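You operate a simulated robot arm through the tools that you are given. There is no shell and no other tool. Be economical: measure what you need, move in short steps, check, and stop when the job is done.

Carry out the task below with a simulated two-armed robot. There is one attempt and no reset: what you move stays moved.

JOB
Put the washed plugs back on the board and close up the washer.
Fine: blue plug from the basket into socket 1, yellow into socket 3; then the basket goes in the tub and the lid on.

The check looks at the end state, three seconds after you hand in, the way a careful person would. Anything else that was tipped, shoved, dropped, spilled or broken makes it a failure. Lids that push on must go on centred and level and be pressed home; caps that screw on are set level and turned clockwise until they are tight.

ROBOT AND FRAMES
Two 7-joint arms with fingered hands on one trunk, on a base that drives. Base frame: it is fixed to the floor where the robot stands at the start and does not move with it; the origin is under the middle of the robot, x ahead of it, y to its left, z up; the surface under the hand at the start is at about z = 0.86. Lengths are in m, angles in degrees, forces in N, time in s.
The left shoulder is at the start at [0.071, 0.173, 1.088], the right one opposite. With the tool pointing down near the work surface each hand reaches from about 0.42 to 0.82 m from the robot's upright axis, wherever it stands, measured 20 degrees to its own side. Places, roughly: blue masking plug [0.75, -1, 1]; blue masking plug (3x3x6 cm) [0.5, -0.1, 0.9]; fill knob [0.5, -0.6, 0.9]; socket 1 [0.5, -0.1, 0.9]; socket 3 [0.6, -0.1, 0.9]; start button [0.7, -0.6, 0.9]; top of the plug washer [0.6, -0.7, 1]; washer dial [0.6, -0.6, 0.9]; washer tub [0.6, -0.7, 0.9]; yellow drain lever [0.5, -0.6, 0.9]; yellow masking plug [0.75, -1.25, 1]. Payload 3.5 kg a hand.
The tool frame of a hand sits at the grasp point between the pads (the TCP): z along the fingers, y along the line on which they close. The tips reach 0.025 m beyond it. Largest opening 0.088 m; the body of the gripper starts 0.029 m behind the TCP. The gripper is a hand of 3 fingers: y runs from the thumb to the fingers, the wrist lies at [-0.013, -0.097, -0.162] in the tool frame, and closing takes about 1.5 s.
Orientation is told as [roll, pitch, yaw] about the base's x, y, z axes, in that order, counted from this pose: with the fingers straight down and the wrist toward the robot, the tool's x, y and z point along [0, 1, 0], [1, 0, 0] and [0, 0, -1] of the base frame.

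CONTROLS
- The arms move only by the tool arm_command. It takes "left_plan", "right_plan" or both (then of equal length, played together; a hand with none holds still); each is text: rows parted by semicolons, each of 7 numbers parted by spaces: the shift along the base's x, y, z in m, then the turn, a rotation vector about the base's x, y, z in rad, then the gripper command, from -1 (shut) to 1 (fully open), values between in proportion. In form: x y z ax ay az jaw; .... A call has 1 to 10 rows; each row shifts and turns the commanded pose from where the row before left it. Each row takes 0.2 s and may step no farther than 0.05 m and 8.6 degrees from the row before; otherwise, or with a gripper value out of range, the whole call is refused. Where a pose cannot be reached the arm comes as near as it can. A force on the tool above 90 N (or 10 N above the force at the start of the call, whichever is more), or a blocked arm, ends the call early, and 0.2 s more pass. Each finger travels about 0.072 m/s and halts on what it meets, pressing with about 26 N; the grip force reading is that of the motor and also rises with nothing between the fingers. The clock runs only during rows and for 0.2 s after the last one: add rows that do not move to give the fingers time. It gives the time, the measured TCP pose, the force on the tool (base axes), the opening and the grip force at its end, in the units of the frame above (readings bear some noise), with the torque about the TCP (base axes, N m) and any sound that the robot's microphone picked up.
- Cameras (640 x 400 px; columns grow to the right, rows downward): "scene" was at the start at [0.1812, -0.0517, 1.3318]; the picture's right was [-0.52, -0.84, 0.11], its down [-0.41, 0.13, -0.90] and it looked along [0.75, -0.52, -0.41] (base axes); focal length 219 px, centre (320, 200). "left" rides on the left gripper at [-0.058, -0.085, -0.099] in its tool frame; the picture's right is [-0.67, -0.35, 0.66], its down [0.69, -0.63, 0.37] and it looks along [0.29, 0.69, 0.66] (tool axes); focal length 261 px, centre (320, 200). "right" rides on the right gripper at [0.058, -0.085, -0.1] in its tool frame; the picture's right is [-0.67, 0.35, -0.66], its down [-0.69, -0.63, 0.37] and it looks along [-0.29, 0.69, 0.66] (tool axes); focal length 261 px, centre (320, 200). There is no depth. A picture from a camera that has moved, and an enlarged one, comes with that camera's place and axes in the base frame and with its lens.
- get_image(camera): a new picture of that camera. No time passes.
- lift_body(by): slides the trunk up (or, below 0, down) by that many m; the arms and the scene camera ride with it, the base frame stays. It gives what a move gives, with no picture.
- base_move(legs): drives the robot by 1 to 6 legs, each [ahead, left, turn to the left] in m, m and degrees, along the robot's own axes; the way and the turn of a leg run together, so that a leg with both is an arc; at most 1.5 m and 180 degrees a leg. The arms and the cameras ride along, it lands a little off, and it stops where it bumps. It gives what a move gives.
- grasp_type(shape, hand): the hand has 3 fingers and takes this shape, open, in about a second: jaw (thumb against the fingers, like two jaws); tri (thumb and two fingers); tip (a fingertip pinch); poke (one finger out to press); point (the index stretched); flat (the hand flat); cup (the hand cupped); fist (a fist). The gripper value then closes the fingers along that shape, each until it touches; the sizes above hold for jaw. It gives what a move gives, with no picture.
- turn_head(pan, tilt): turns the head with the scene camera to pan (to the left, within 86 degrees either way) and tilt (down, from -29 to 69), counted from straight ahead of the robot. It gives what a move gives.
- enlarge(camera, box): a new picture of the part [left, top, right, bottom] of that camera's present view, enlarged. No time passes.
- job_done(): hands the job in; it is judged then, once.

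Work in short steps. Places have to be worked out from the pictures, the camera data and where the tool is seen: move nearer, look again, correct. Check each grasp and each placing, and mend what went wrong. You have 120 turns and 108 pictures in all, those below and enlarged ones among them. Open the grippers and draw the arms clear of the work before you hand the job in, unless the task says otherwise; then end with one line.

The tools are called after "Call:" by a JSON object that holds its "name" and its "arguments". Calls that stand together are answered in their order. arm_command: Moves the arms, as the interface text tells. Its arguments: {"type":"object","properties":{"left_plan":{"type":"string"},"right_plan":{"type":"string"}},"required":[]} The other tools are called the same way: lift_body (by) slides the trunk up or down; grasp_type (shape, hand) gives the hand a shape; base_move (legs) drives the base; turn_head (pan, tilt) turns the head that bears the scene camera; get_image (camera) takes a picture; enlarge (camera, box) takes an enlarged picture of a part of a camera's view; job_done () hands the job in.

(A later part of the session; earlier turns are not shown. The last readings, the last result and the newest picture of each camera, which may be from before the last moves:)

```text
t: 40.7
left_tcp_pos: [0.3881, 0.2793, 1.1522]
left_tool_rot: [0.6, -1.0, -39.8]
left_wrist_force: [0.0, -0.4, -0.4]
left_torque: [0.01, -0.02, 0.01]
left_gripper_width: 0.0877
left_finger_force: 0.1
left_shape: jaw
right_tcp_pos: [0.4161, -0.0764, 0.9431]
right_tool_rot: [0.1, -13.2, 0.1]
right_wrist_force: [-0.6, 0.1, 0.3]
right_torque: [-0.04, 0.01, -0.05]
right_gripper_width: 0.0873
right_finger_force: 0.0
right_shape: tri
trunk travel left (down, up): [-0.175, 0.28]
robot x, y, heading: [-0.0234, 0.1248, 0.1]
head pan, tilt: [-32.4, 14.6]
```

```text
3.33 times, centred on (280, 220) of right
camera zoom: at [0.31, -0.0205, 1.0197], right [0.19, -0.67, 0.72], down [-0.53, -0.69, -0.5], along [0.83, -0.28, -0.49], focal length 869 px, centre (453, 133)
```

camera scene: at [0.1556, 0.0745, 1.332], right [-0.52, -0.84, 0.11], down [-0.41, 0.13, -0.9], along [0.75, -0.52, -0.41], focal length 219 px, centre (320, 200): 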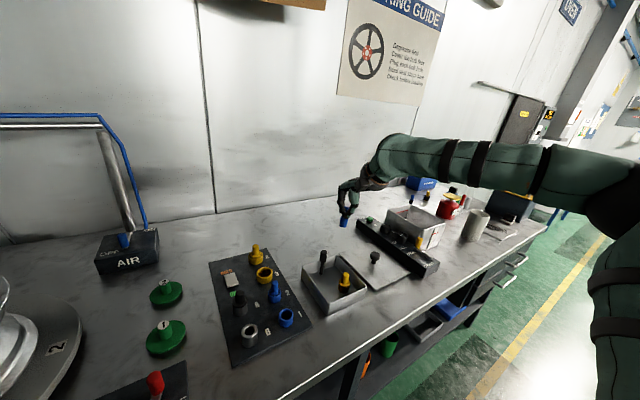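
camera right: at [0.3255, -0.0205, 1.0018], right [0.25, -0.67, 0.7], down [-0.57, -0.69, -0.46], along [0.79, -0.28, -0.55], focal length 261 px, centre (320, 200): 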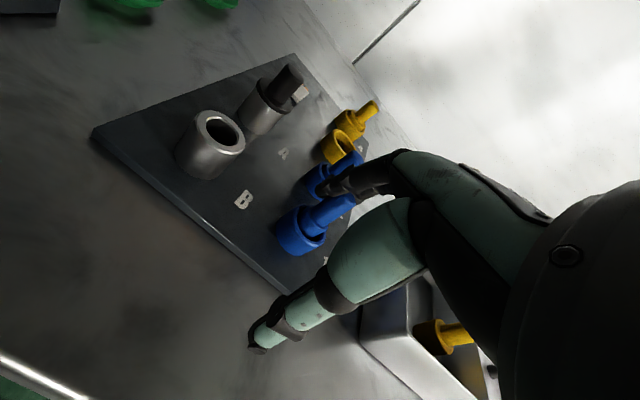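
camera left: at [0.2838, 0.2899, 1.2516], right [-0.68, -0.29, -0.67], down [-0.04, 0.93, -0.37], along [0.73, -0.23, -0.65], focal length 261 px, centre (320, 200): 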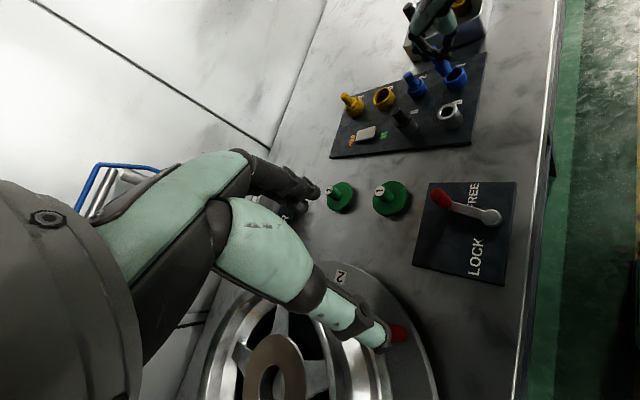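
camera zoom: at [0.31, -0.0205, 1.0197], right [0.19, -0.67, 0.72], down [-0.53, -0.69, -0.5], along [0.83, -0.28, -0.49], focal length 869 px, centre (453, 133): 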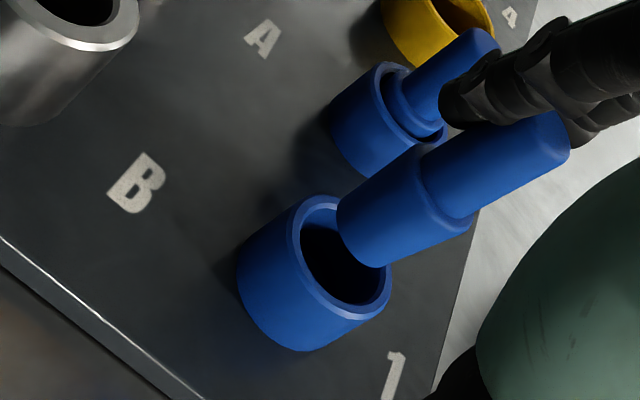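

Upright and aligned. I lower it fully into the hole.

Call:
{"name": "arm_command", "arguments": {"right_plan": "0.001 0 -0.008 0 0 0 1;0 0 -0.008 0 0 0 1;0 0 -0.008 0 0 0 1;0 0 -0.005 0 0 0 1;0 0 -0.003 0 0 0 1"}}

Call:
{"name": "enlarge", "arguments": {"camera": "left", "box": [420, 50, 480, 100]}}

```text
t: 41.9
left_tcp_pos: [0.3882, 0.2802, 1.1533]
left_tool_rot: [0.5, -1.0, -39.9]
left_wrist_force: [-0.3, -0.2, 0.0]
left_torque: [0.02, 0.02, -0.01]
left_gripper_width: 0.0881
left_finger_force: 0.0
left_shape: jaw
right_tcp_pos: [0.4168, -0.0769, 0.9126]
right_tool_rot: [0.1, -13.2, 0.1]
right_wrist_force: [-0.4, 0.0, 0.6]
right_torque: [-0.03, -0.03, 0.0]
right_gripper_width: 0.0873
right_finger_force: 0.0
right_shape: tri
trunk travel left (down, up): [-0.175, 0.28]
robot x, y, heading: [-0.0239, 0.1279, 0.1]
head pan, tilt: [-32.4, 14.6]
```

```text
8.00 times, centred on (450, 75) of left
camera zoom: at [0.2838, 0.2906, 1.2519], right [-0.68, -0.29, -0.67], down [-0.04, 0.93, -0.37], along [0.73, -0.23, -0.65], focal length 2085 px, centre (-720, 1200)
```

zoom: 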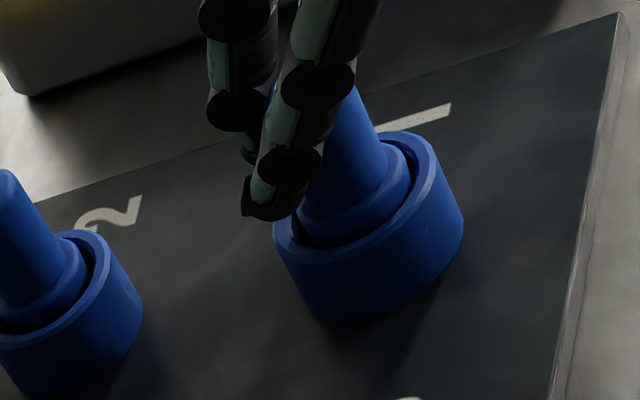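

The plug is down in socket 1 like its neighbour. I slide the fingers 12 mm in +x off the shaft and check before lifting.

Call:
{"name": "arm_command", "arguments": {"right_plan": "0.006 0 0 0 0 0 1;0.006 0 0.002 0 0 0 1;0 0 0.01 0 0 0 1;0 0 0.01 0 0 0 1"}}

Call:
{"name": "enlarge", "arguments": {"camera": "left", "box": [400, 40, 500, 120]}}

```text
t: 42.9
left_tcp_pos: [0.3881, 0.2795, 1.1534]
left_tool_rot: [0.5, -0.9, -39.8]
left_wrist_force: [0.3, 0.4, 0.6]
left_torque: [-0.01, -0.01, -0.01]
left_gripper_width: 0.0879
left_finger_force: 0.0
left_shape: jaw
right_tcp_pos: [0.4283, -0.0766, 0.9343]
right_tool_rot: [0.0, -13.2, 0.1]
right_wrist_force: [-0.5, -0.1, 0.5]
right_torque: [0.03, -0.02, 0.0]
right_gripper_width: 0.0879
right_finger_force: 0.0
right_shape: tri
trunk travel left (down, up): [-0.175, 0.28]
robot x, y, heading: [-0.0224, 0.1262, 0.0]
head pan, tilt: [-32.4, 14.6]
```

```text
5.00 times, centred on (450, 80) of left
camera zoom: at [0.2836, 0.2907, 1.2519], right [-0.68, -0.29, -0.67], down [-0.04, 0.93, -0.37], along [0.73, -0.23, -0.65], focal length 1303 px, centre (-330, 800)
```

zoom: 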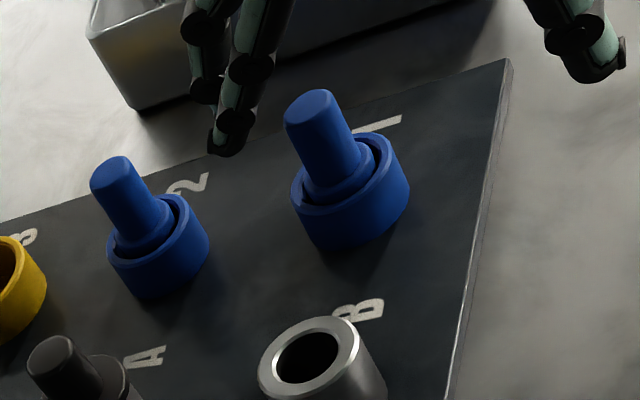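

Blue is released and seated exactly like plug 2. Now I raise the hand, level it, and go above the yellow plug.

Call:
{"name": "arm_command", "arguments": {"right_plan": "0 0 0.035 0 0 0 1;0 0 0.035 0 0 0 1;0 -0.02 0.03 0 0.077 0 1;0.01 -0.04 0 0 0.077 0 1;0.01 -0.04 0 0 0.076 0 1;0.01 -0.04 0 0 0 0 1;0.017 -0.046 0 0 0 0 1;0 0 0 0 0 0 1"}}

Call:
{"name": "grasp_type", "arguments": {"hand": "right", "shape": "jaw"}}

Call:
{"name": "get_image", "arguments": {"camera": "scene"}}

Call:
{"name": "get_image", "arguments": {"camera": "right"}}

```text
t: 44.7
left_tcp_pos: [0.3876, 0.2803, 1.1539]
left_tool_rot: [0.5, -1.0, -39.8]
left_wrist_force: [-0.3, 0.3, 0.2]
left_torque: [0.0, 0.0, 0.01]
left_gripper_width: 0.0877
left_finger_force: 0.0
left_shape: jaw
right_tcp_pos: [0.4756, -0.2641, 1.0335]
right_tool_rot: [0.1, -0.1, 0.2]
right_wrist_force: [0.2, -0.4, -0.8]
right_torque: [0.01, 0.0, -0.03]
right_gripper_width: 0.0881
right_finger_force: 0.0
right_shape: tri
trunk travel left (down, up): [-0.175, 0.28]
robot x, y, heading: [-0.0297, 0.1274, -0.1]
head pan, tilt: [-32.4, 14.6]
```

```text
t: 45.6
left_tcp_pos: [0.3884, 0.2787, 1.153]
left_tool_rot: [0.4, -1.0, -39.8]
left_wrist_force: [0.8, 0.6, 0.1]
left_torque: [0.0, -0.01, 0.0]
left_gripper_width: 0.0878
left_finger_force: 0.1
left_shape: jaw
right_tcp_pos: [0.4742, -0.2631, 1.0341]
right_tool_rot: [0.1, 0.0, 0.2]
right_wrist_force: [0.1, 0.4, 0.6]
right_torque: [0.02, 0.03, 0.01]
right_gripper_width: 0.088
right_finger_force: 0.1
right_shape: jaw
trunk travel left (down, up): [-0.175, 0.28]
robot x, y, heading: [-0.0241, 0.1255, 0.5]
head pan, tilt: [-32.4, 14.6]
```

```text
36 pictures are left
camera scene: at [0.1563, 0.0747, 1.3318], right [-0.52, -0.84, 0.11], down [-0.41, 0.13, -0.9], along [0.75, -0.52, -0.41], focal length 219 px, centre (320, 200)
```

scene: 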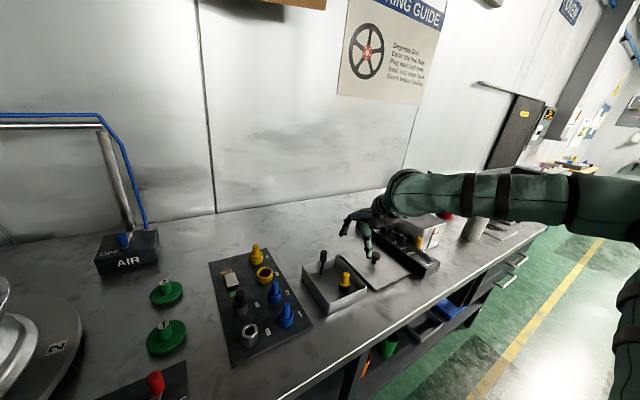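

```text
35 pictures are left
camera right: at [0.3897, -0.2074, 1.1326], right [0.35, -0.67, 0.65], down [-0.63, -0.69, -0.37], along [0.69, -0.28, -0.66], focal length 261 px, centre (320, 200)
```

right: 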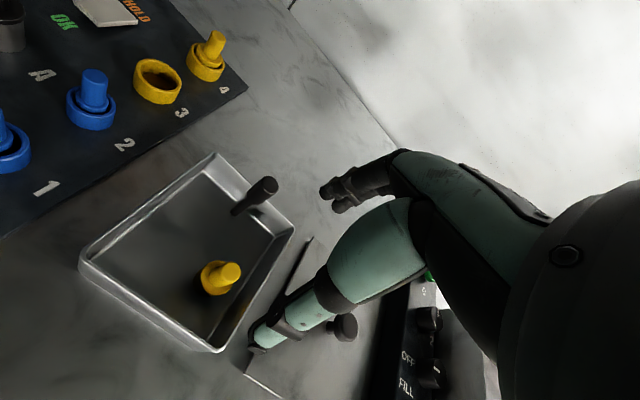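

Yellow is at about (0.478,-0.262), top ≈0.915. I descend with a narrowed opening and close.

Call:
{"name": "arm_command", "arguments": {"right_plan": "0.003 0.001 0 0 0 0 0.5;0 0 0 0 0 0 0.2;0 0 -0.04 0 0 0 0.2;0 0 -0.04 0 0 0 0.2;0 0 -0.02 0 0 0 0.2;0 0 0 0 0 0 0.2"}}

Call:
{"name": "enlarge", "arguments": {"camera": "right", "box": [200, 160, 400, 320]}}

```text
t: 47.0
left_tcp_pos: [0.3879, 0.2791, 1.1544]
left_tool_rot: [0.5, -1.0, -39.9]
left_wrist_force: [0.6, 0.4, -0.3]
left_torque: [0.01, -0.02, -0.02]
left_gripper_width: 0.0881
left_finger_force: 0.1
left_shape: jaw
right_tcp_pos: [0.478, -0.263, 0.9346]
right_tool_rot: [0.0, 0.0, 0.1]
right_wrist_force: [-0.2, -1.1, -0.4]
right_torque: [0.02, 0.01, -0.02]
right_gripper_width: 0.0529
right_finger_force: 0.1
right_shape: jaw
trunk travel left (down, up): [-0.175, 0.28]
robot x, y, heading: [-0.0253, 0.1245, 0.4]
head pan, tilt: [-32.4, 14.6]
```

```text
2.50 times, centred on (300, 240) of right
camera zoom: at [0.3937, -0.2058, 1.0332], right [0.35, -0.67, 0.65], down [-0.63, -0.69, -0.37], along [0.69, -0.28, -0.66], focal length 652 px, centre (370, 100)
```

zoom: 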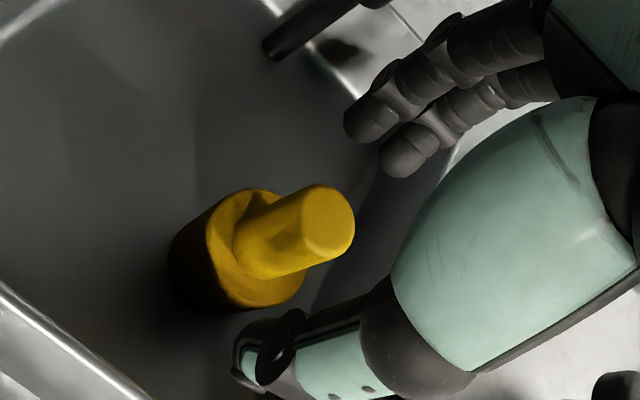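

Centred on the plug. I lower to grip height and close fully.

Call:
{"name": "arm_command", "arguments": {"right_plan": "0 0.0015 -0.01 0 0 0 0.2;0 0 -0.008 0 0 0 0.2;0 0 0 0 0 0 -0.3;0 0 0 0 0 0 -1;0 0 0 0 0 0 -1;0 0 0 0 0 0 -1;0 0 0 0 0 0 -1;0 0 0.02 0 0 0 -1;0 0 0.03 0 0 0 -1;0 0 0.04 0 0 0 -1"}}

Call:
{"name": "get_image", "arguments": {"camera": "right"}}

```text
t: 49.2
left_tcp_pos: [0.387, 0.2798, 1.1525]
left_tool_rot: [0.5, -1.0, -39.8]
left_wrist_force: [-0.2, -0.6, 0.2]
left_torque: [0.02, 0.03, 0.0]
left_gripper_width: 0.088
left_finger_force: 0.1
left_shape: jaw
right_tcp_pos: [0.4786, -0.2624, 1.0066]
right_tool_rot: [0.1, 0.1, 0.1]
right_wrist_force: [0.3, 0.6, -0.4]
right_torque: [0.01, -0.03, 0.02]
right_gripper_width: 0.0093
right_finger_force: 26.3
right_shape: jaw
trunk travel left (down, up): [-0.175, 0.28]
robot x, y, heading: [-0.028, 0.1219, 0.2]
head pan, tilt: [-32.4, 14.6]
```

```text
33 pictures are left
camera right: at [0.3944, -0.2053, 1.1051], right [0.35, -0.67, 0.65], down [-0.63, -0.69, -0.37], along [0.69, -0.28, -0.66], focal length 261 px, centre (320, 200)
```

right: 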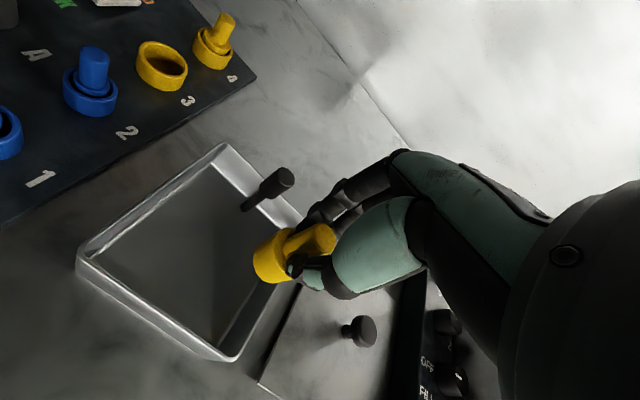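

Yellow is held. Socket 3 computes to (0.598,-0.083). I carry it there, high, and look from the left camera and the right one.

Call:
{"name": "arm_command", "arguments": {"right_plan": "0 0 0.03 0 0 0 -1;0.0238 0.0358 0 0 0 0 -1;0.0238 0.0358 0 0 0 0 -1;0.0238 0.0358 0 0 0 0 -1;0.0238 0.0358 0 0 0 0 -1;0.0238 0.0358 0 0 0 0 -1;0 0 -0.03 0 0 0 -1;0 0 -0.03 0 0 0 -1;0 0 0 0 0 0 -1"}}

Call:
{"name": "enlarge", "arguments": {"camera": "left", "box": [335, 50, 435, 130]}}

Call:
{"name": "enlarge", "arguments": {"camera": "right", "box": [180, 160, 360, 295]}}

```text
t: 51.2
left_tcp_pos: [0.3874, 0.2803, 1.1527]
left_tool_rot: [0.5, -1.1, -39.8]
left_wrist_force: [-0.4, 0.3, 0.6]
left_torque: [0.03, -0.01, -0.01]
left_gripper_width: 0.088
left_finger_force: 0.1
left_shape: jaw
right_tcp_pos: [0.5725, -0.1071, 0.979]
right_tool_rot: [0.1, -0.1, 0.2]
right_wrist_force: [0.2, 0.2, -0.1]
right_torque: [-0.03, 0.04, -0.04]
right_gripper_width: 0.0092
right_finger_force: 25.9
right_shape: jaw
right hand out of reach, approached as far as the arm can: row 6, 8
trunk travel left (down, up): [-0.175, 0.28]
robot x, y, heading: [-0.0207, 0.127, -0.0]
head pan, tilt: [-32.4, 14.6]
```

```text
5.00 times, centred on (385, 90) of left
camera zoom: at [0.2834, 0.2907, 1.252], right [-0.68, -0.29, -0.67], down [-0.04, 0.93, -0.37], along [0.73, -0.23, -0.65], focal length 1303 px, centre (-5, 750)
```

zoom: 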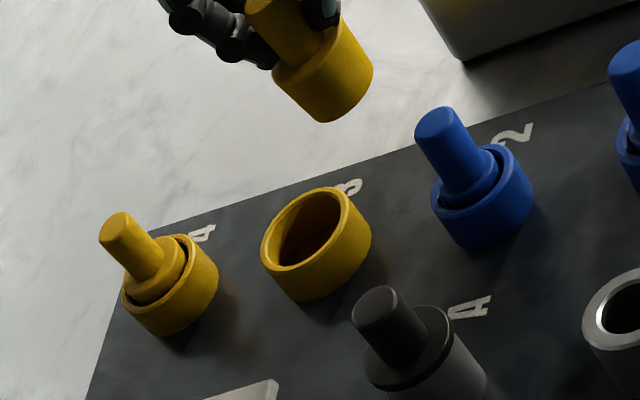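

```text
2.96 times, centred on (270, 228) of right
camera zoom: at [0.4881, -0.0511, 1.0763], right [0.35, -0.67, 0.65], down [-0.63, -0.69, -0.37], along [0.7, -0.28, -0.66], focal length 772 px, centre (468, 118)
```

zoom: 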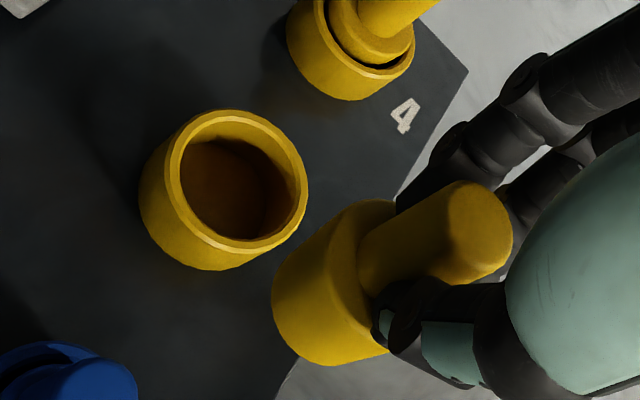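

The arm reaches its posture limit again (too far to its left). I raise the hand, draw it right, and drive the base 0.09 m to the left.

Call:
{"name": "arm_command", "arguments": {"right_plan": "0 0 0.04 0 0 0 -1;0 0 0.03 0 0 0 -1;0 -0.035 0 0 0 0 -1;0 -0.035 0 0 0 0 -1;0 -0.03 0 0 0 0 -1"}}

Call:
{"name": "base_move", "arguments": {"legs": [[0, 0.09, 0]]}}

```text
t: 52.4
left_tcp_pos: [0.3883, 0.2778, 1.1514]
left_tool_rot: [0.5, -0.9, -39.9]
left_wrist_force: [0.4, -0.2, 0.1]
left_torque: [-0.03, 0.0, 0.0]
left_gripper_width: 0.088
left_finger_force: 0.2
left_shape: jaw
right_tcp_pos: [0.573, -0.2074, 1.0469]
right_tool_rot: [0.1, 0.0, 0.2]
right_wrist_force: [0.4, -0.3, -0.7]
right_torque: [-0.02, 0.01, -0.01]
right_gripper_width: 0.009
right_finger_force: 26.0
right_shape: jaw
trunk travel left (down, up): [-0.175, 0.28]
robot x, y, heading: [-0.0284, 0.1268, -0.2]
head pan, tilt: [-32.4, 14.6]
```

```text
t: 53.5
left_tcp_pos: [0.3886, 0.3695, 1.1526]
left_tool_rot: [0.5, -0.9, -39.7]
left_wrist_force: [0.2, -0.2, -0.2]
left_torque: [-0.06, -0.03, -0.01]
left_gripper_width: 0.0878
left_finger_force: 0.1
left_shape: jaw
right_tcp_pos: [0.5725, -0.1176, 1.0482]
right_tool_rot: [0.1, 0.0, 0.1]
right_wrist_force: [0.6, 0.4, -0.8]
right_torque: [-0.02, -0.02, 0.01]
right_gripper_width: 0.0089
right_finger_force: 26.2
right_shape: jaw
trunk travel left (down, up): [-0.175, 0.28]
robot x, y, heading: [-0.0274, 0.2169, 0.0]
head pan, tilt: [-32.4, 14.6]
```

Hole 3 triangulates to (0.601,-0.080,0.888). I move the plug above it and view it from both hands.

Call:
{"name": "arm_command", "arguments": {"right_plan": "0.0155 0.0175 0 0 0 0 -1;0.0155 0.0175 -0.02 0 0 0 -1;0 0 -0.03 0 0 0 -1;0 0 -0.025 0 0 0 -1;0 0 0 0 0 0 -1"}}

Call:
{"name": "get_image", "arguments": {"camera": "left"}}

Call:
{"name": "enlarge", "arguments": {"camera": "right", "box": [200, 160, 380, 295]}}

```text
t: 54.7
left_tcp_pos: [0.3883, 0.3712, 1.1529]
left_tool_rot: [0.5, -1.0, -39.8]
left_wrist_force: [-0.9, 0.3, 0.3]
left_torque: [0.03, 0.0, 0.01]
left_gripper_width: 0.0881
left_finger_force: 0.0
left_shape: jaw
right_tcp_pos: [0.6054, -0.0812, 0.9717]
right_tool_rot: [0.2, 0.0, 0.0]
right_wrist_force: [0.2, -0.1, -1.2]
right_torque: [-0.04, 0.0, 0.01]
right_gripper_width: 0.009
right_finger_force: 26.1
right_shape: jaw
trunk travel left (down, up): [-0.175, 0.28]
robot x, y, heading: [-0.0267, 0.2176, -0.1]
head pan, tilt: [-32.4, 14.6]
```

```text
30 pictures are left
camera left: at [0.2838, 0.3808, 1.2519], right [-0.68, -0.29, -0.67], down [-0.04, 0.93, -0.37], along [0.73, -0.23, -0.65], focal length 261 px, centre (320, 200)
```

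left: 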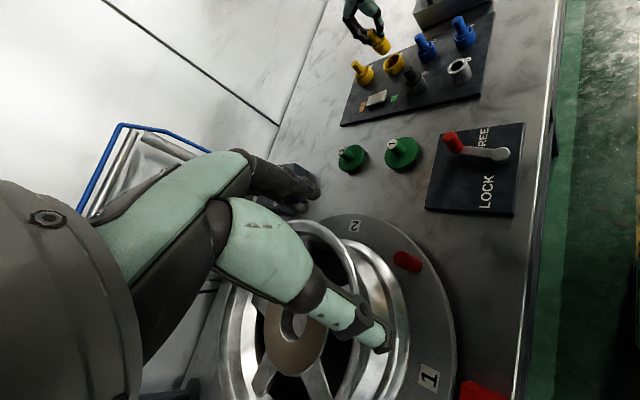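

```text
2.96 times, centred on (290, 228) of right
camera zoom: at [0.5195, -0.0258, 1.0699], right [0.35, -0.67, 0.65], down [-0.63, -0.69, -0.37], along [0.69, -0.28, -0.66], focal length 772 px, centre (409, 118)
```

zoom: 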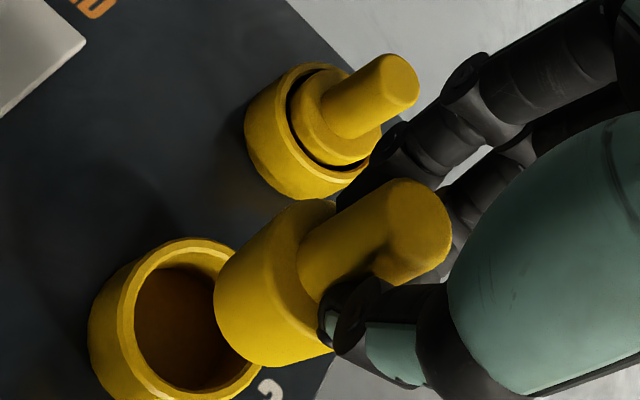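

I zoom the left view onto socket 3.

Call:
{"name": "enlarge", "arguments": {"camera": "left", "box": [350, 15, 430, 80]}}

```text
6.15 times, centred on (390, 48) of left
camera zoom: at [0.2838, 0.3808, 1.2519], right [-0.68, -0.29, -0.67], down [-0.04, 0.93, -0.37], along [0.73, -0.23, -0.65], focal length 1604 px, centre (-111, 1138)
```

zoom: 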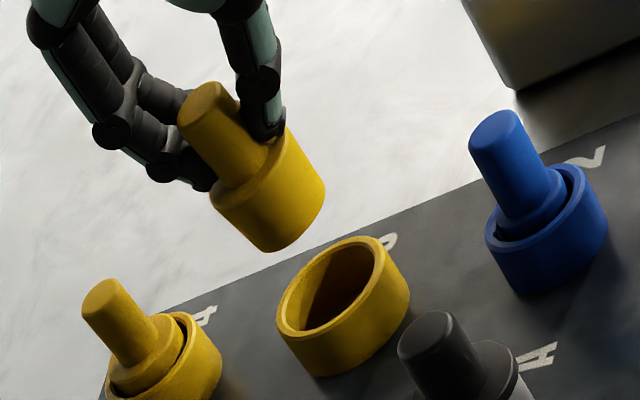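

Plug bottom needs about (+2.5,−1) mm; it's upright with the fingers above the shoulder. I lower to just above the rim and check.

Call:
{"name": "arm_command", "arguments": {"right_plan": "0.0025 -0.001 -0.01 0 0 0 -1;0 0 -0.008 0 0 0 -1;0 0 -0.007 0 0 0 -1;0 0 0 0 0 0 -1"}}

Call:
{"name": "enlarge", "arguments": {"camera": "left", "box": [360, 25, 420, 75]}}

Call:
{"name": "enlarge", "arguments": {"camera": "right", "box": [200, 160, 380, 295]}}

```text
t: 55.7
left_tcp_pos: [0.3884, 0.3695, 1.1534]
left_tool_rot: [0.5, -1.0, -39.9]
left_wrist_force: [-0.5, 0.1, -0.2]
left_torque: [0.02, 0.0, -0.01]
left_gripper_width: 0.0881
left_finger_force: 0.0
left_shape: jaw
right_tcp_pos: [0.6029, -0.0843, 0.9495]
right_tool_rot: [0.2, 0.0, 0.1]
right_wrist_force: [0.6, 0.3, -0.1]
right_torque: [0.03, 0.0, 0.0]
right_gripper_width: 0.009
right_finger_force: 26.0
right_shape: jaw
right hand out of reach, approached as far as the arm can: row 3
trunk travel left (down, up): [-0.175, 0.28]
robot x, y, heading: [-0.024, 0.2167, 0.3]
head pan, tilt: [-32.4, 14.6]
```

```text
8.00 times, centred on (390, 50) of left
camera zoom: at [0.284, 0.3806, 1.2518], right [-0.68, -0.29, -0.67], down [-0.04, 0.93, -0.37], along [0.73, -0.23, -0.65], focal length 2085 px, centre (-240, 1400)
```

zoom: 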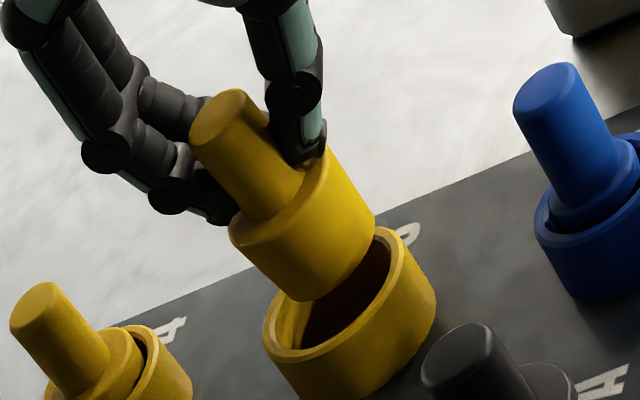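

```text
2.96 times, centred on (290, 228) of right
camera zoom: at [0.5184, -0.0283, 1.0467], right [0.35, -0.67, 0.65], down [-0.63, -0.69, -0.37], along [0.69, -0.28, -0.66], focal length 772 px, centre (409, 118)
```

zoom: 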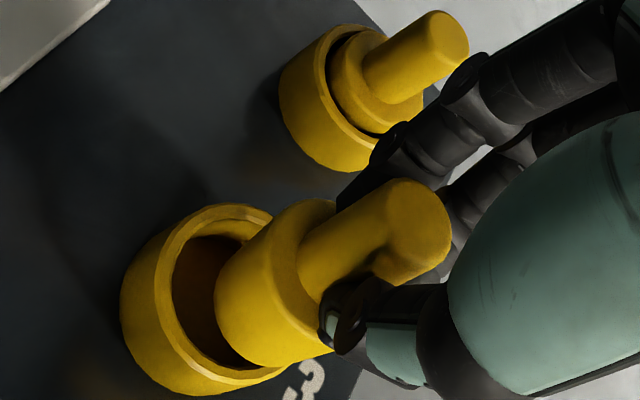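

Still at the posture limit, so I lift 3 cm, draw the hand 7 cm right, and shift the base 7 cm left once more.

Call:
{"name": "arm_command", "arguments": {"right_plan": "0 0 0.03 0 0 0 -1;0 -0.035 0.01 0 0 0 -1;0 -0.035 0 0 0 0 -1"}}

Call:
{"name": "base_move", "arguments": {"legs": [[0.0, 0.07, 0]]}}

```text
t: 56.5
left_tcp_pos: [0.3879, 0.3679, 1.1533]
left_tool_rot: [0.5, -0.9, -39.9]
left_wrist_force: [0.3, -0.2, -0.5]
left_torque: [-0.04, -0.02, 0.02]
left_gripper_width: 0.0878
left_finger_force: 0.0
left_shape: jaw
right_tcp_pos: [0.6018, -0.1555, 0.9887]
right_tool_rot: [0.1, 0.1, 0.1]
right_wrist_force: [-0.7, -1.1, -0.7]
right_torque: [0.01, 0.0, 0.01]
right_gripper_width: 0.0088
right_finger_force: 25.7
right_shape: jaw
trunk travel left (down, up): [-0.175, 0.28]
robot x, y, heading: [-0.0272, 0.2167, 0.5]
head pan, tilt: [-32.4, 14.6]
```

```text
t: 57.5
left_tcp_pos: [0.3888, 0.4389, 1.1524]
left_tool_rot: [0.5, -1.0, -39.8]
left_wrist_force: [-0.6, 0.4, -0.6]
left_torque: [-0.01, 0.0, -0.01]
left_gripper_width: 0.0878
left_finger_force: 0.1
left_shape: jaw
right_tcp_pos: [0.6023, -0.0854, 0.9885]
right_tool_rot: [0.0, -0.1, 0.1]
right_wrist_force: [0.9, -0.5, -1.5]
right_torque: [-0.04, 0.01, 0.0]
right_gripper_width: 0.0091
right_finger_force: 25.5
right_shape: jaw
trunk travel left (down, up): [-0.175, 0.28]
robot x, y, heading: [-0.0255, 0.2877, -0.1]
head pan, tilt: [-32.4, 14.6]
```

Working from both last views, the plug should be at TCP (0.6055,-0.080). I go there, 5–6 mm above the rim, and look.

Call:
{"name": "arm_command", "arguments": {"right_plan": "0.003 0.005 -0.015 0 0 0 -1;0 0 -0.012 0 0 0 -1;0 0 -0.01 0 0 0 -1;0 0 0 0 0 0 -1"}}

Call:
{"name": "enlarge", "arguments": {"camera": "left", "box": [350, 0, 420, 56]}}

Call:
{"name": "enlarge", "arguments": {"camera": "right", "box": [200, 160, 380, 295]}}

```text
t: 58.5
left_tcp_pos: [0.3879, 0.4395, 1.1526]
left_tool_rot: [0.5, -1.0, -39.9]
left_wrist_force: [0.4, -0.6, -0.1]
left_torque: [0.01, -0.03, 0.0]
left_gripper_width: 0.0879
left_finger_force: 0.1
left_shape: jaw
right_tcp_pos: [0.6054, -0.0805, 0.9518]
right_tool_rot: [0.2, 0.0, 0.0]
right_wrist_force: [0.1, 0.3, -0.3]
right_torque: [-0.01, 0.0, 0.0]
right_gripper_width: 0.0089
right_finger_force: 26.1
right_shape: jaw
trunk travel left (down, up): [-0.175, 0.28]
robot x, y, heading: [-0.0223, 0.288, -0.1]
head pan, tilt: [-32.4, 14.6]
```

```text
7.14 times, centred on (385, 28) of left
camera zoom: at [0.2839, 0.4503, 1.2519], right [-0.68, -0.29, -0.67], down [-0.04, 0.93, -0.37], along [0.73, -0.23, -0.65], focal length 1862 px, centre (-144, 1429)
```

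zoom: 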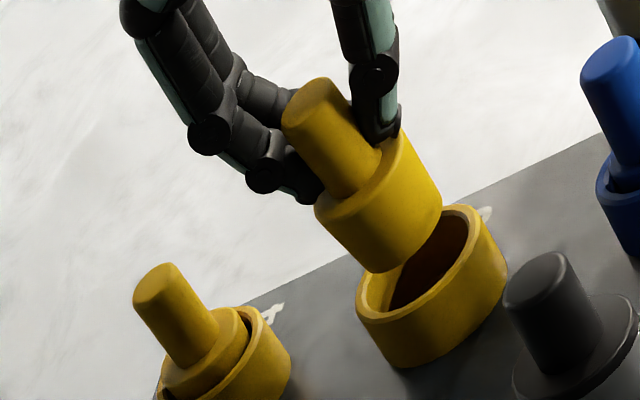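

```text
2.96 times, centred on (290, 228) of right
camera zoom: at [0.5198, -0.0232, 1.0504], right [0.35, -0.67, 0.65], down [-0.63, -0.69, -0.37], along [0.69, -0.28, -0.66], focal length 772 px, centre (409, 118)
```

zoom: 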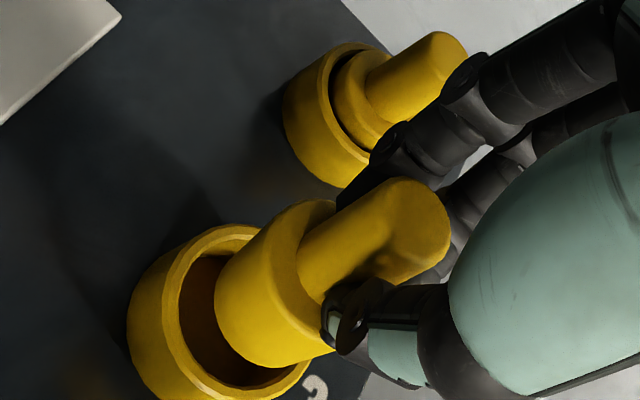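

Both views agree within 1–2 mm. I nudge +1 mm in x and lower gently.

Call:
{"name": "arm_command", "arguments": {"right_plan": "0.0013 0 -0.005 0 0 0 -1;0 0 -0.004 0 0 0 -1;0 0 -0.004 0 0 0 -1;0 0 -0.003 0 0 0 -1"}}

Call:
{"name": "enlarge", "arguments": {"camera": "left", "box": [350, 0, 420, 56]}}

```text
t: 59.5
left_tcp_pos: [0.3883, 0.4393, 1.1532]
left_tool_rot: [0.5, -0.9, -39.8]
left_wrist_force: [0.2, 0.7, 0.4]
left_torque: [0.04, 0.02, -0.01]
left_gripper_width: 0.0879
left_finger_force: 0.1
left_shape: jaw
right_tcp_pos: [0.6069, -0.0797, 0.9359]
right_tool_rot: [0.1, 0.0, 0.0]
right_wrist_force: [-0.6, 0.8, 0.2]
right_torque: [0.0, 0.02, 0.0]
right_gripper_width: 0.0087
right_finger_force: 25.9
right_shape: jaw
trunk travel left (down, up): [-0.175, 0.28]
robot x, y, heading: [-0.0271, 0.2861, -0.1]
head pan, tilt: [-32.4, 14.6]
```

```text
7.14 times, centred on (385, 28) of left
camera zoom: at [0.284, 0.4507, 1.2518], right [-0.68, -0.29, -0.67], down [-0.04, 0.93, -0.37], along [0.73, -0.23, -0.65], focal length 1862 px, centre (-144, 1429)
```

zoom: 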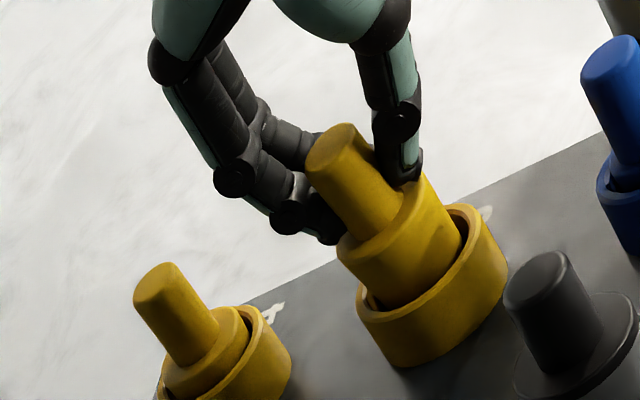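

It is entering freely. I lower further until it seats.

Call:
{"name": "arm_command", "arguments": {"right_plan": "0 0 -0.004 0 0 0 -1;0 0 -0.004 0 0 0 -1;0 0 -0.003 0 0 0 -1;0 0 0 0 0 0 -1"}}

Call:
{"name": "enlarge", "arguments": {"camera": "left", "box": [350, 0, 420, 56]}}

```text
t: 60.5
left_tcp_pos: [0.3882, 0.4396, 1.1537]
left_tool_rot: [0.5, -1.0, -39.7]
left_wrist_force: [0.4, 0.3, 0.5]
left_torque: [0.0, 0.01, 0.0]
left_gripper_width: 0.0877
left_finger_force: 0.0
left_shape: jaw
right_tcp_pos: [0.6064, -0.0801, 0.9245]
right_tool_rot: [0.1, 0.1, 0.0]
right_wrist_force: [-0.8, 0.6, -0.3]
right_torque: [0.02, 0.03, 0.0]
right_gripper_width: 0.0088
right_finger_force: 26.2
right_shape: jaw
trunk travel left (down, up): [-0.175, 0.28]
robot x, y, heading: [-0.0246, 0.2863, -0.1]
head pan, tilt: [-32.4, 14.6]
```

```text
7.14 times, centred on (385, 28) of left
camera zoom: at [0.2839, 0.4507, 1.2518], right [-0.68, -0.29, -0.67], down [-0.04, 0.93, -0.37], along [0.73, -0.23, -0.65], focal length 1862 px, centre (-144, 1429)
```

zoom: 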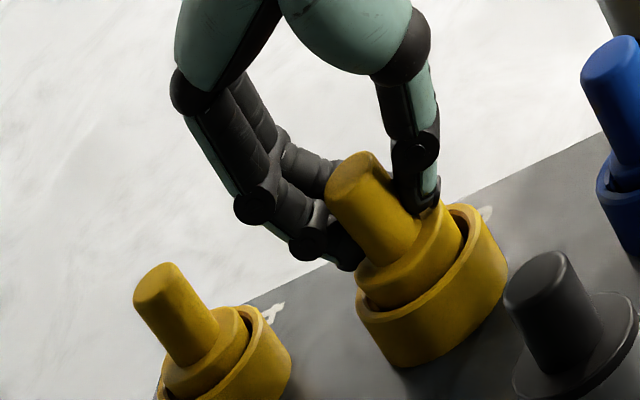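

A few more millimetres down until it contacts the bottom, then open wide.

Call:
{"name": "arm_command", "arguments": {"right_plan": "0 0 -0.003 0 0 0 -1;0 0 -0.003 0 0 0 -1;0 0 0 0 0 0 -1"}}

```text
t: 61.3
left_tcp_pos: [0.3871, 0.4407, 1.1541]
left_tool_rot: [0.5, -1.0, -39.8]
left_wrist_force: [0.3, -0.5, -0.1]
left_torque: [0.0, 0.02, 0.03]
left_gripper_width: 0.088
left_finger_force: 0.0
left_shape: jaw
right_tcp_pos: [0.6052, -0.0812, 0.9209]
right_tool_rot: [0.1, -0.1, 0.1]
right_wrist_force: [1.1, -2.6, 8.5]
right_torque: [-0.01, -0.05, -0.04]
right_gripper_width: 0.0092
right_finger_force: 25.6
right_shape: jaw
trunk travel left (down, up): [-0.175, 0.28]
robot x, y, heading: [-0.0253, 0.2856, 0.2]
head pan, tilt: [-32.4, 14.6]
```

Seated (8 N contact). I open the thumb while backing the hand in −x so the fingers stay put, then switch to the spread shape to free the shaft.

Call:
{"name": "arm_command", "arguments": {"right_plan": "0 0 0.002 0 0 0 -0.8;-0.009 0 0 0 0 0 -0.4;-0.008 0 0 0 0 0 0;0 0 0 0 0 0 0"}}

Call:
{"name": "grasp_type", "arguments": {"hand": "right", "shape": "tri"}}

Call:
{"name": "enlarge", "arguments": {"camera": "left", "box": [350, 0, 420, 56]}}

```text
t: 62.3
left_tcp_pos: [0.3889, 0.4392, 1.1522]
left_tool_rot: [0.6, -1.0, -39.8]
left_wrist_force: [0.1, -0.6, 0.2]
left_torque: [-0.04, 0.02, -0.01]
left_gripper_width: 0.0876
left_finger_force: 0.1
left_shape: jaw
right_tcp_pos: [0.5881, -0.078, 0.9211]
right_tool_rot: [0.1, 0.0, 0.0]
right_wrist_force: [-0.6, -1.0, 0.1]
right_torque: [0.01, -0.05, -0.01]
right_gripper_width: 0.0442
right_finger_force: 0.1
right_shape: jaw
trunk travel left (down, up): [-0.175, 0.28]
robot x, y, heading: [-0.0283, 0.288, 0.1]
head pan, tilt: [-32.4, 14.6]
```

```text
t: 63.2
left_tcp_pos: [0.3874, 0.4399, 1.1532]
left_tool_rot: [0.5, -1.0, -39.8]
left_wrist_force: [-0.3, 0.3, 0.0]
left_torque: [0.03, 0.0, 0.02]
left_gripper_width: 0.088
left_finger_force: 0.0
left_shape: jaw
right_tcp_pos: [0.5893, -0.0795, 0.9213]
right_tool_rot: [0.1, 0.0, 0.0]
right_wrist_force: [3.4, 0.0, 1.7]
right_torque: [0.02, 0.04, 0.01]
right_gripper_width: 0.0836
right_finger_force: 0.0
right_shape: tri
trunk travel left (down, up): [-0.175, 0.28]
robot x, y, heading: [-0.0266, 0.2866, 0.0]
head pan, tilt: [-32.4, 14.6]
```

```text
7.14 times, centred on (385, 28) of left
camera zoom: at [0.2841, 0.4509, 1.2518], right [-0.68, -0.29, -0.67], down [-0.04, 0.93, -0.37], along [0.73, -0.23, -0.65], focal length 1862 px, centre (-144, 1429)
```

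zoom: 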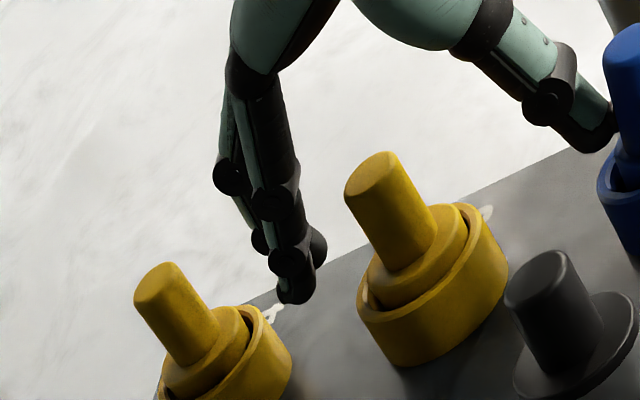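

Yellow is free and seated. The thumb lightly touches plug 2 (3.4 N), so I ease the hand +5 mm in x and lift straight up.

Call:
{"name": "arm_command", "arguments": {"right_plan": "0.005 0 0 0 0 0 0.8;0 0 0.02 0 0 0 0.8;0 0 0.04 0 0 0 0.8;0 0 0.04 0 0 0 0.8;0 -0.04 0.02 0 0 0 0.8;0 -0.04 0 0 0 0 0.8"}}

Call:
{"name": "enlarge", "arguments": {"camera": "left", "box": [340, 0, 490, 80]}}

```text
t: 64.6
left_tcp_pos: [0.3878, 0.4397, 1.153]
left_tool_rot: [0.5, -1.0, -39.8]
left_wrist_force: [0.8, -0.6, 0.2]
left_torque: [0.01, 0.0, -0.01]
left_gripper_width: 0.0879
left_finger_force: 0.1
left_shape: jaw
right_tcp_pos: [0.5954, -0.1608, 1.0391]
right_tool_rot: [0.1, 0.1, 0.1]
right_wrist_force: [-0.1, 0.3, -0.3]
right_torque: [0.01, -0.03, -0.05]
right_gripper_width: 0.0793
right_finger_force: 0.1
right_shape: tri
trunk travel left (down, up): [-0.175, 0.28]
robot x, y, heading: [-0.0247, 0.2882, 0.1]
head pan, tilt: [-32.4, 14.6]
```

```text
4.27 times, centred on (415, 40) of left
camera zoom: at [0.2841, 0.4498, 1.2518], right [-0.68, -0.29, -0.67], down [-0.04, 0.93, -0.37], along [0.73, -0.23, -0.65], focal length 1112 px, centre (-85, 883)
```

zoom: 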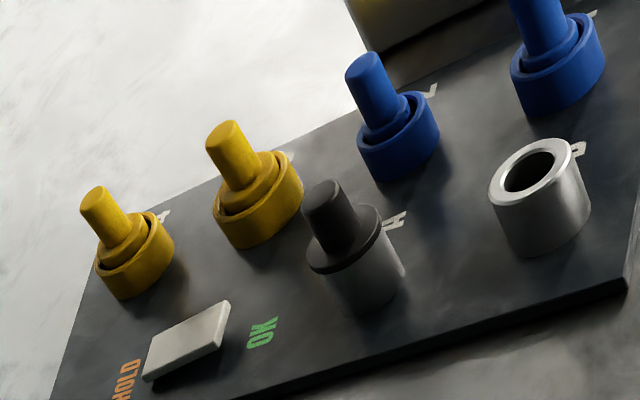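

All four sockets now look right. Next the basket: its post stands near (0.555,-0.24). I drive the base 0.23 m right and set the jaw shape.

Call:
{"name": "base_move", "arguments": {"legs": [[0, -0.225, 0]]}}

Call:
{"name": "grasp_type", "arguments": {"hand": "right", "shape": "jaw"}}

Call:
{"name": "turn_head", "arguments": {"pan": -30, "tilt": 30}}

Call:
{"name": "get_image", "arguments": {"camera": "scene"}}

Call:
{"name": "get_image", "arguments": {"camera": "right"}}

```text
t: 66.3
left_tcp_pos: [0.3882, 0.2143, 1.1522]
left_tool_rot: [0.5, -1.0, -39.7]
left_wrist_force: [0.2, 0.3, -0.3]
left_torque: [-0.02, 0.03, 0.0]
left_gripper_width: 0.0877
left_finger_force: 0.1
left_shape: jaw
right_tcp_pos: [0.5963, -0.3846, 1.0414]
right_tool_rot: [0.1, 0.0, 0.3]
right_wrist_force: [-0.4, -0.1, -0.5]
right_torque: [-0.03, 0.01, 0.01]
right_gripper_width: 0.0792
right_finger_force: 0.1
right_shape: tri
trunk travel left (down, up): [-0.175, 0.28]
robot x, y, heading: [-0.0249, 0.0601, 0.2]
head pan, tilt: [-32.4, 14.6]
```

```text
t: 67.2
left_tcp_pos: [0.3867, 0.2144, 1.1523]
left_tool_rot: [0.4, -1.0, -39.7]
left_wrist_force: [0.1, -0.3, 0.6]
left_torque: [0.02, 0.0, 0.01]
left_gripper_width: 0.088
left_finger_force: 0.1
left_shape: jaw
right_tcp_pos: [0.597, -0.3838, 1.0407]
right_tool_rot: [0.2, 0.0, 0.3]
right_wrist_force: [0.3, 0.0, 0.5]
right_torque: [-0.02, 0.0, -0.01]
right_gripper_width: 0.0876
right_finger_force: 0.1
right_shape: jaw
trunk travel left (down, up): [-0.175, 0.28]
robot x, y, heading: [-0.0246, 0.059, 0.3]
head pan, tilt: [-32.4, 14.6]
```

```text
t: 68.0
left_tcp_pos: [0.3872, 0.2156, 1.1532]
left_tool_rot: [0.5, -1.1, -39.7]
left_wrist_force: [-0.6, 0.2, -0.4]
left_torque: [0.01, 0.0, 0.01]
left_gripper_width: 0.0881
left_finger_force: 0.0
left_shape: jaw
right_tcp_pos: [0.596, -0.3843, 1.0396]
right_tool_rot: [0.1, 0.0, 0.3]
right_wrist_force: [-1.0, 0.8, -0.2]
right_torque: [-0.03, -0.01, 0.0]
right_gripper_width: 0.0873
right_finger_force: 0.1
right_shape: jaw
trunk travel left (down, up): [-0.175, 0.28]
robot x, y, heading: [-0.0247, 0.0614, 0.0]
head pan, tilt: [-30.0, 30.0]
```

```text
19 pictures are left
camera scene: at [0.1512, 0.0138, 1.3076], right [-0.49, -0.87, 0.1], down [-0.6, 0.25, -0.76], along [0.63, -0.43, -0.64], focal length 219 px, centre (320, 200)
```

scene: 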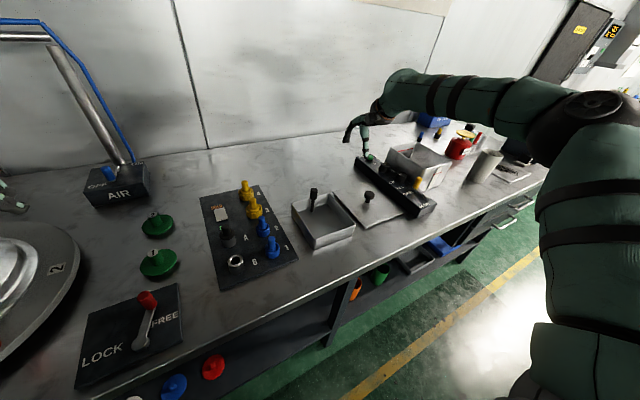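

```text
18 pictures are left
camera right: at [0.5113, -0.3282, 1.1386], right [0.35, -0.67, 0.65], down [-0.63, -0.69, -0.37], along [0.7, -0.28, -0.66], focal length 261 px, centre (320, 200)
```

right: 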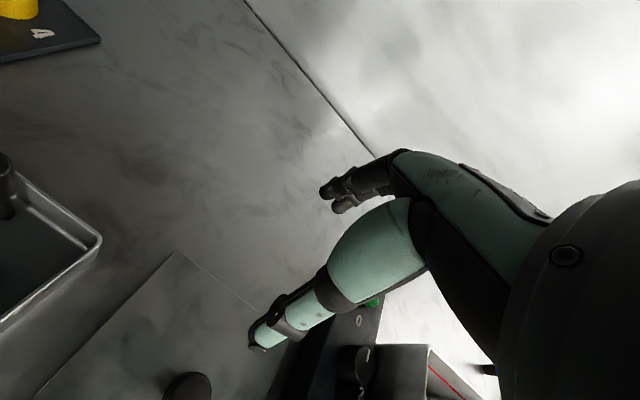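

I take one enlarged view covering basket, lid and washer to measure them.

Call:
{"name": "enlarge", "arguments": {"camera": "scene", "box": [280, 130, 460, 250]}}

```text
3.33 times, centred on (370, 190) of scene
camera zoom: at [0.1512, 0.0138, 1.3076], right [-0.49, -0.87, 0.1], down [-0.6, 0.25, -0.76], along [0.63, -0.43, -0.64], focal length 731 px, centre (153, 233)
```

zoom: 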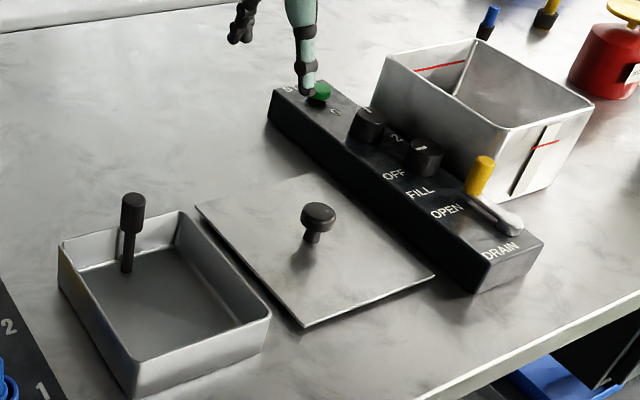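

Measured: basket x 0.430–0.567, y −0.295…−0.178, post (0.551,−0.236, top 0.946); tub x 0.484–0.639, y −0.59…−0.734, rim 0.973. The post will stand near the tub's +x wall, so I must grip it with the fingers closing along y: I try turning the hand −90° while moving near the post, up high.

Call:
{"name": "arm_command", "arguments": {"right_plan": "-0.004 0.004 0.004 0 0 -0.149 0.6;-0.004 0.004 0.004 0 0 -0.149 0.6;-0.004 0.004 0.004 0 0 -0.149 0.6;-0.004 0.004 0.004 0 0 -0.149 0.6;-0.004 0.004 0.004 0 0 -0.149 0.6;-0.004 0.004 0 0 0 -0.149 0.6;-0.004 0.004 0 0 0 -0.149 0.6;-0.004 0.004 0 0 0 -0.149 0.6;-0.004 0.004 0 0 0 -0.149 0.6;-0.004 0.004 0 0 0 -0.149 0.6"}}

```text
t: 70.2
left_tcp_pos: [0.3883, 0.2137, 1.1534]
left_tool_rot: [0.4, -1.0, -39.6]
left_wrist_force: [-0.1, 0.1, 1.3]
left_torque: [0.0, -0.02, 0.03]
left_gripper_width: 0.0877
left_finger_force: 0.0
left_shape: jaw
right_tcp_pos: [0.544, -0.348, 1.0596]
right_tool_rot: [0.2, 0.0, -85.1]
right_wrist_force: [0.0, 0.7, -0.2]
right_torque: [-0.01, -0.03, 0.0]
right_gripper_width: 0.0707
right_finger_force: 0.1
right_shape: jaw
right hand out of reach, approached as far as the arm can: row 10
trunk travel left (down, up): [-0.175, 0.28]
robot x, y, heading: [-0.0272, 0.0565, 0.2]
head pan, tilt: [-30.0, 30.0]
```

The −85° turn is reachable. I move over the post, keeping that turn, and check with the hand camera.

Call:
{"name": "arm_command", "arguments": {"right_plan": "0.002 0.037 0 0 0 0 0.3;0.002 0.037 0 0 0 0 0.3;0.003 0.038 -0.015 0 0 0 0.3;0 0 -0.03 0 0 0 0.3;0 0 0 0 0 0 0.3"}}

Call:
{"name": "get_image", "arguments": {"camera": "right"}}

```text
t: 71.4
left_tcp_pos: [0.3884, 0.2139, 1.1521]
left_tool_rot: [0.5, -0.9, -39.6]
left_wrist_force: [-0.8, -0.6, 0.5]
left_torque: [0.02, -0.02, 0.0]
left_gripper_width: 0.0882
left_finger_force: 0.1
left_shape: jaw
right_tcp_pos: [0.5052, -0.2801, 1.0165]
right_tool_rot: [0.1, 0.0, -85.0]
right_wrist_force: [-0.3, -0.2, 0.2]
right_torque: [0.02, -0.04, 0.01]
right_gripper_width: 0.0574
right_finger_force: 0.0
right_shape: jaw
right hand out of reach, approached as far as the arm can: row 1, 2, 3
trunk travel left (down, up): [-0.175, 0.28]
robot x, y, heading: [-0.026, 0.0613, 0.3]
head pan, tilt: [-30.0, 30.0]
```

```text
16 pictures are left
camera right: at [0.5556, -0.1927, 1.1142], right [-0.64, -0.41, 0.65], down [-0.74, 0.57, -0.37], along [-0.22, -0.72, -0.66], focal length 261 px, centre (320, 200)
```

right: 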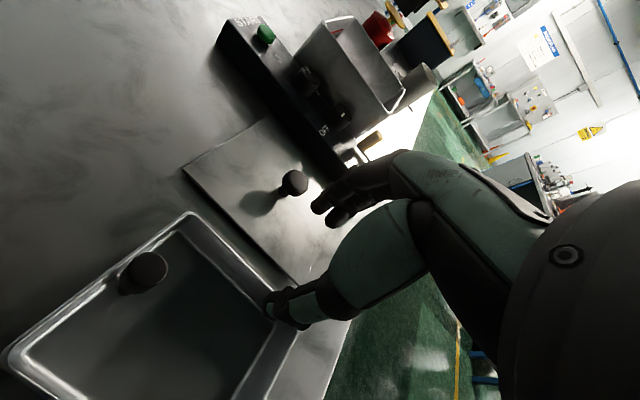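

Out of range in that posture; I shift the base 0.18 m left so the post lies more to the hand's right side.

Call:
{"name": "arm_command", "arguments": {"right_plan": "0.02 -0.02 0.03 0 0 0 0.3;0.02 -0.03 0 0 0 0 0.3"}}

Call:
{"name": "base_move", "arguments": {"legs": [[0, 0.18, 0]]}}

```text
t: 72.0
left_tcp_pos: [0.3884, 0.2144, 1.1529]
left_tool_rot: [0.4, -0.8, -39.6]
left_wrist_force: [-0.7, 0.1, 0.4]
left_torque: [0.01, 0.04, -0.01]
left_gripper_width: 0.0878
left_finger_force: 0.0
left_shape: jaw
right_tcp_pos: [0.54, -0.3356, 1.0444]
right_tool_rot: [0.1, 0.1, -84.9]
right_wrist_force: [-0.1, 1.3, -0.5]
right_torque: [0.01, 0.02, -0.01]
right_gripper_width: 0.0576
right_finger_force: 0.0
right_shape: jaw
right hand out of reach, approached as far as the arm can: row 2
trunk travel left (down, up): [-0.175, 0.28]
robot x, y, heading: [-0.0274, 0.0597, 0.2]
head pan, tilt: [-30.0, 30.0]
```

```text
t: 73.5
left_tcp_pos: [0.3873, 0.3946, 1.1526]
left_tool_rot: [0.6, -0.9, -39.5]
left_wrist_force: [-0.5, 1.3, 0.5]
left_torque: [-0.03, 0.02, -0.01]
left_gripper_width: 0.0878
left_finger_force: 0.0
left_shape: jaw
right_tcp_pos: [0.5384, -0.1542, 1.0437]
right_tool_rot: [0.0, 0.1, -85.0]
right_wrist_force: [0.0, 0.3, -0.2]
right_torque: [0.0, 0.01, 0.01]
right_gripper_width: 0.0573
right_finger_force: 0.1
right_shape: jaw
trunk travel left (down, up): [-0.175, 0.28]
robot x, y, heading: [-0.0271, 0.2439, 0.3]
head pan, tilt: [-30.0, 30.0]
```

Now I move over the post (≈0.554,−0.2355) and lower to just above it for a look.

Call:
{"name": "arm_command", "arguments": {"right_plan": "0.005 -0.027 0 0 0 0 0.3;0.005 -0.027 0 0 0 0 0.3;0.0055 -0.027 0 0 0 0 0.3;0 0 -0.03 0 0 0 0.3;0 0 -0.03 0 0 0 0.3;0 0 0 0 0 0 0.3"}}

Call:
{"name": "get_image", "arguments": {"camera": "right"}}

```text
t: 74.9
left_tcp_pos: [0.3866, 0.3967, 1.1527]
left_tool_rot: [0.5, -1.0, -39.5]
left_wrist_force: [0.6, 0.5, 0.7]
left_torque: [-0.01, 0.01, 0.02]
left_gripper_width: 0.0877
left_finger_force: 0.1
left_shape: jaw
right_tcp_pos: [0.5534, -0.2348, 0.9824]
right_tool_rot: [0.1, 0.0, -85.0]
right_wrist_force: [-0.7, -0.1, -0.4]
right_torque: [-0.04, 0.03, -0.02]
right_gripper_width: 0.0574
right_finger_force: 0.1
right_shape: jaw
trunk travel left (down, up): [-0.175, 0.28]
robot x, y, heading: [-0.0229, 0.2414, 0.2]
head pan, tilt: [-30.0, 30.0]
```

```text
15 pictures are left
camera right: at [0.6026, -0.1465, 1.0809], right [-0.64, -0.41, 0.65], down [-0.74, 0.57, -0.37], along [-0.22, -0.72, -0.66], focal length 261 px, centre (320, 200)
```

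right: 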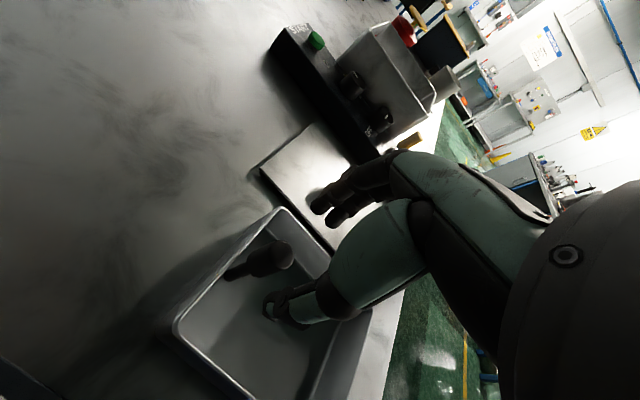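

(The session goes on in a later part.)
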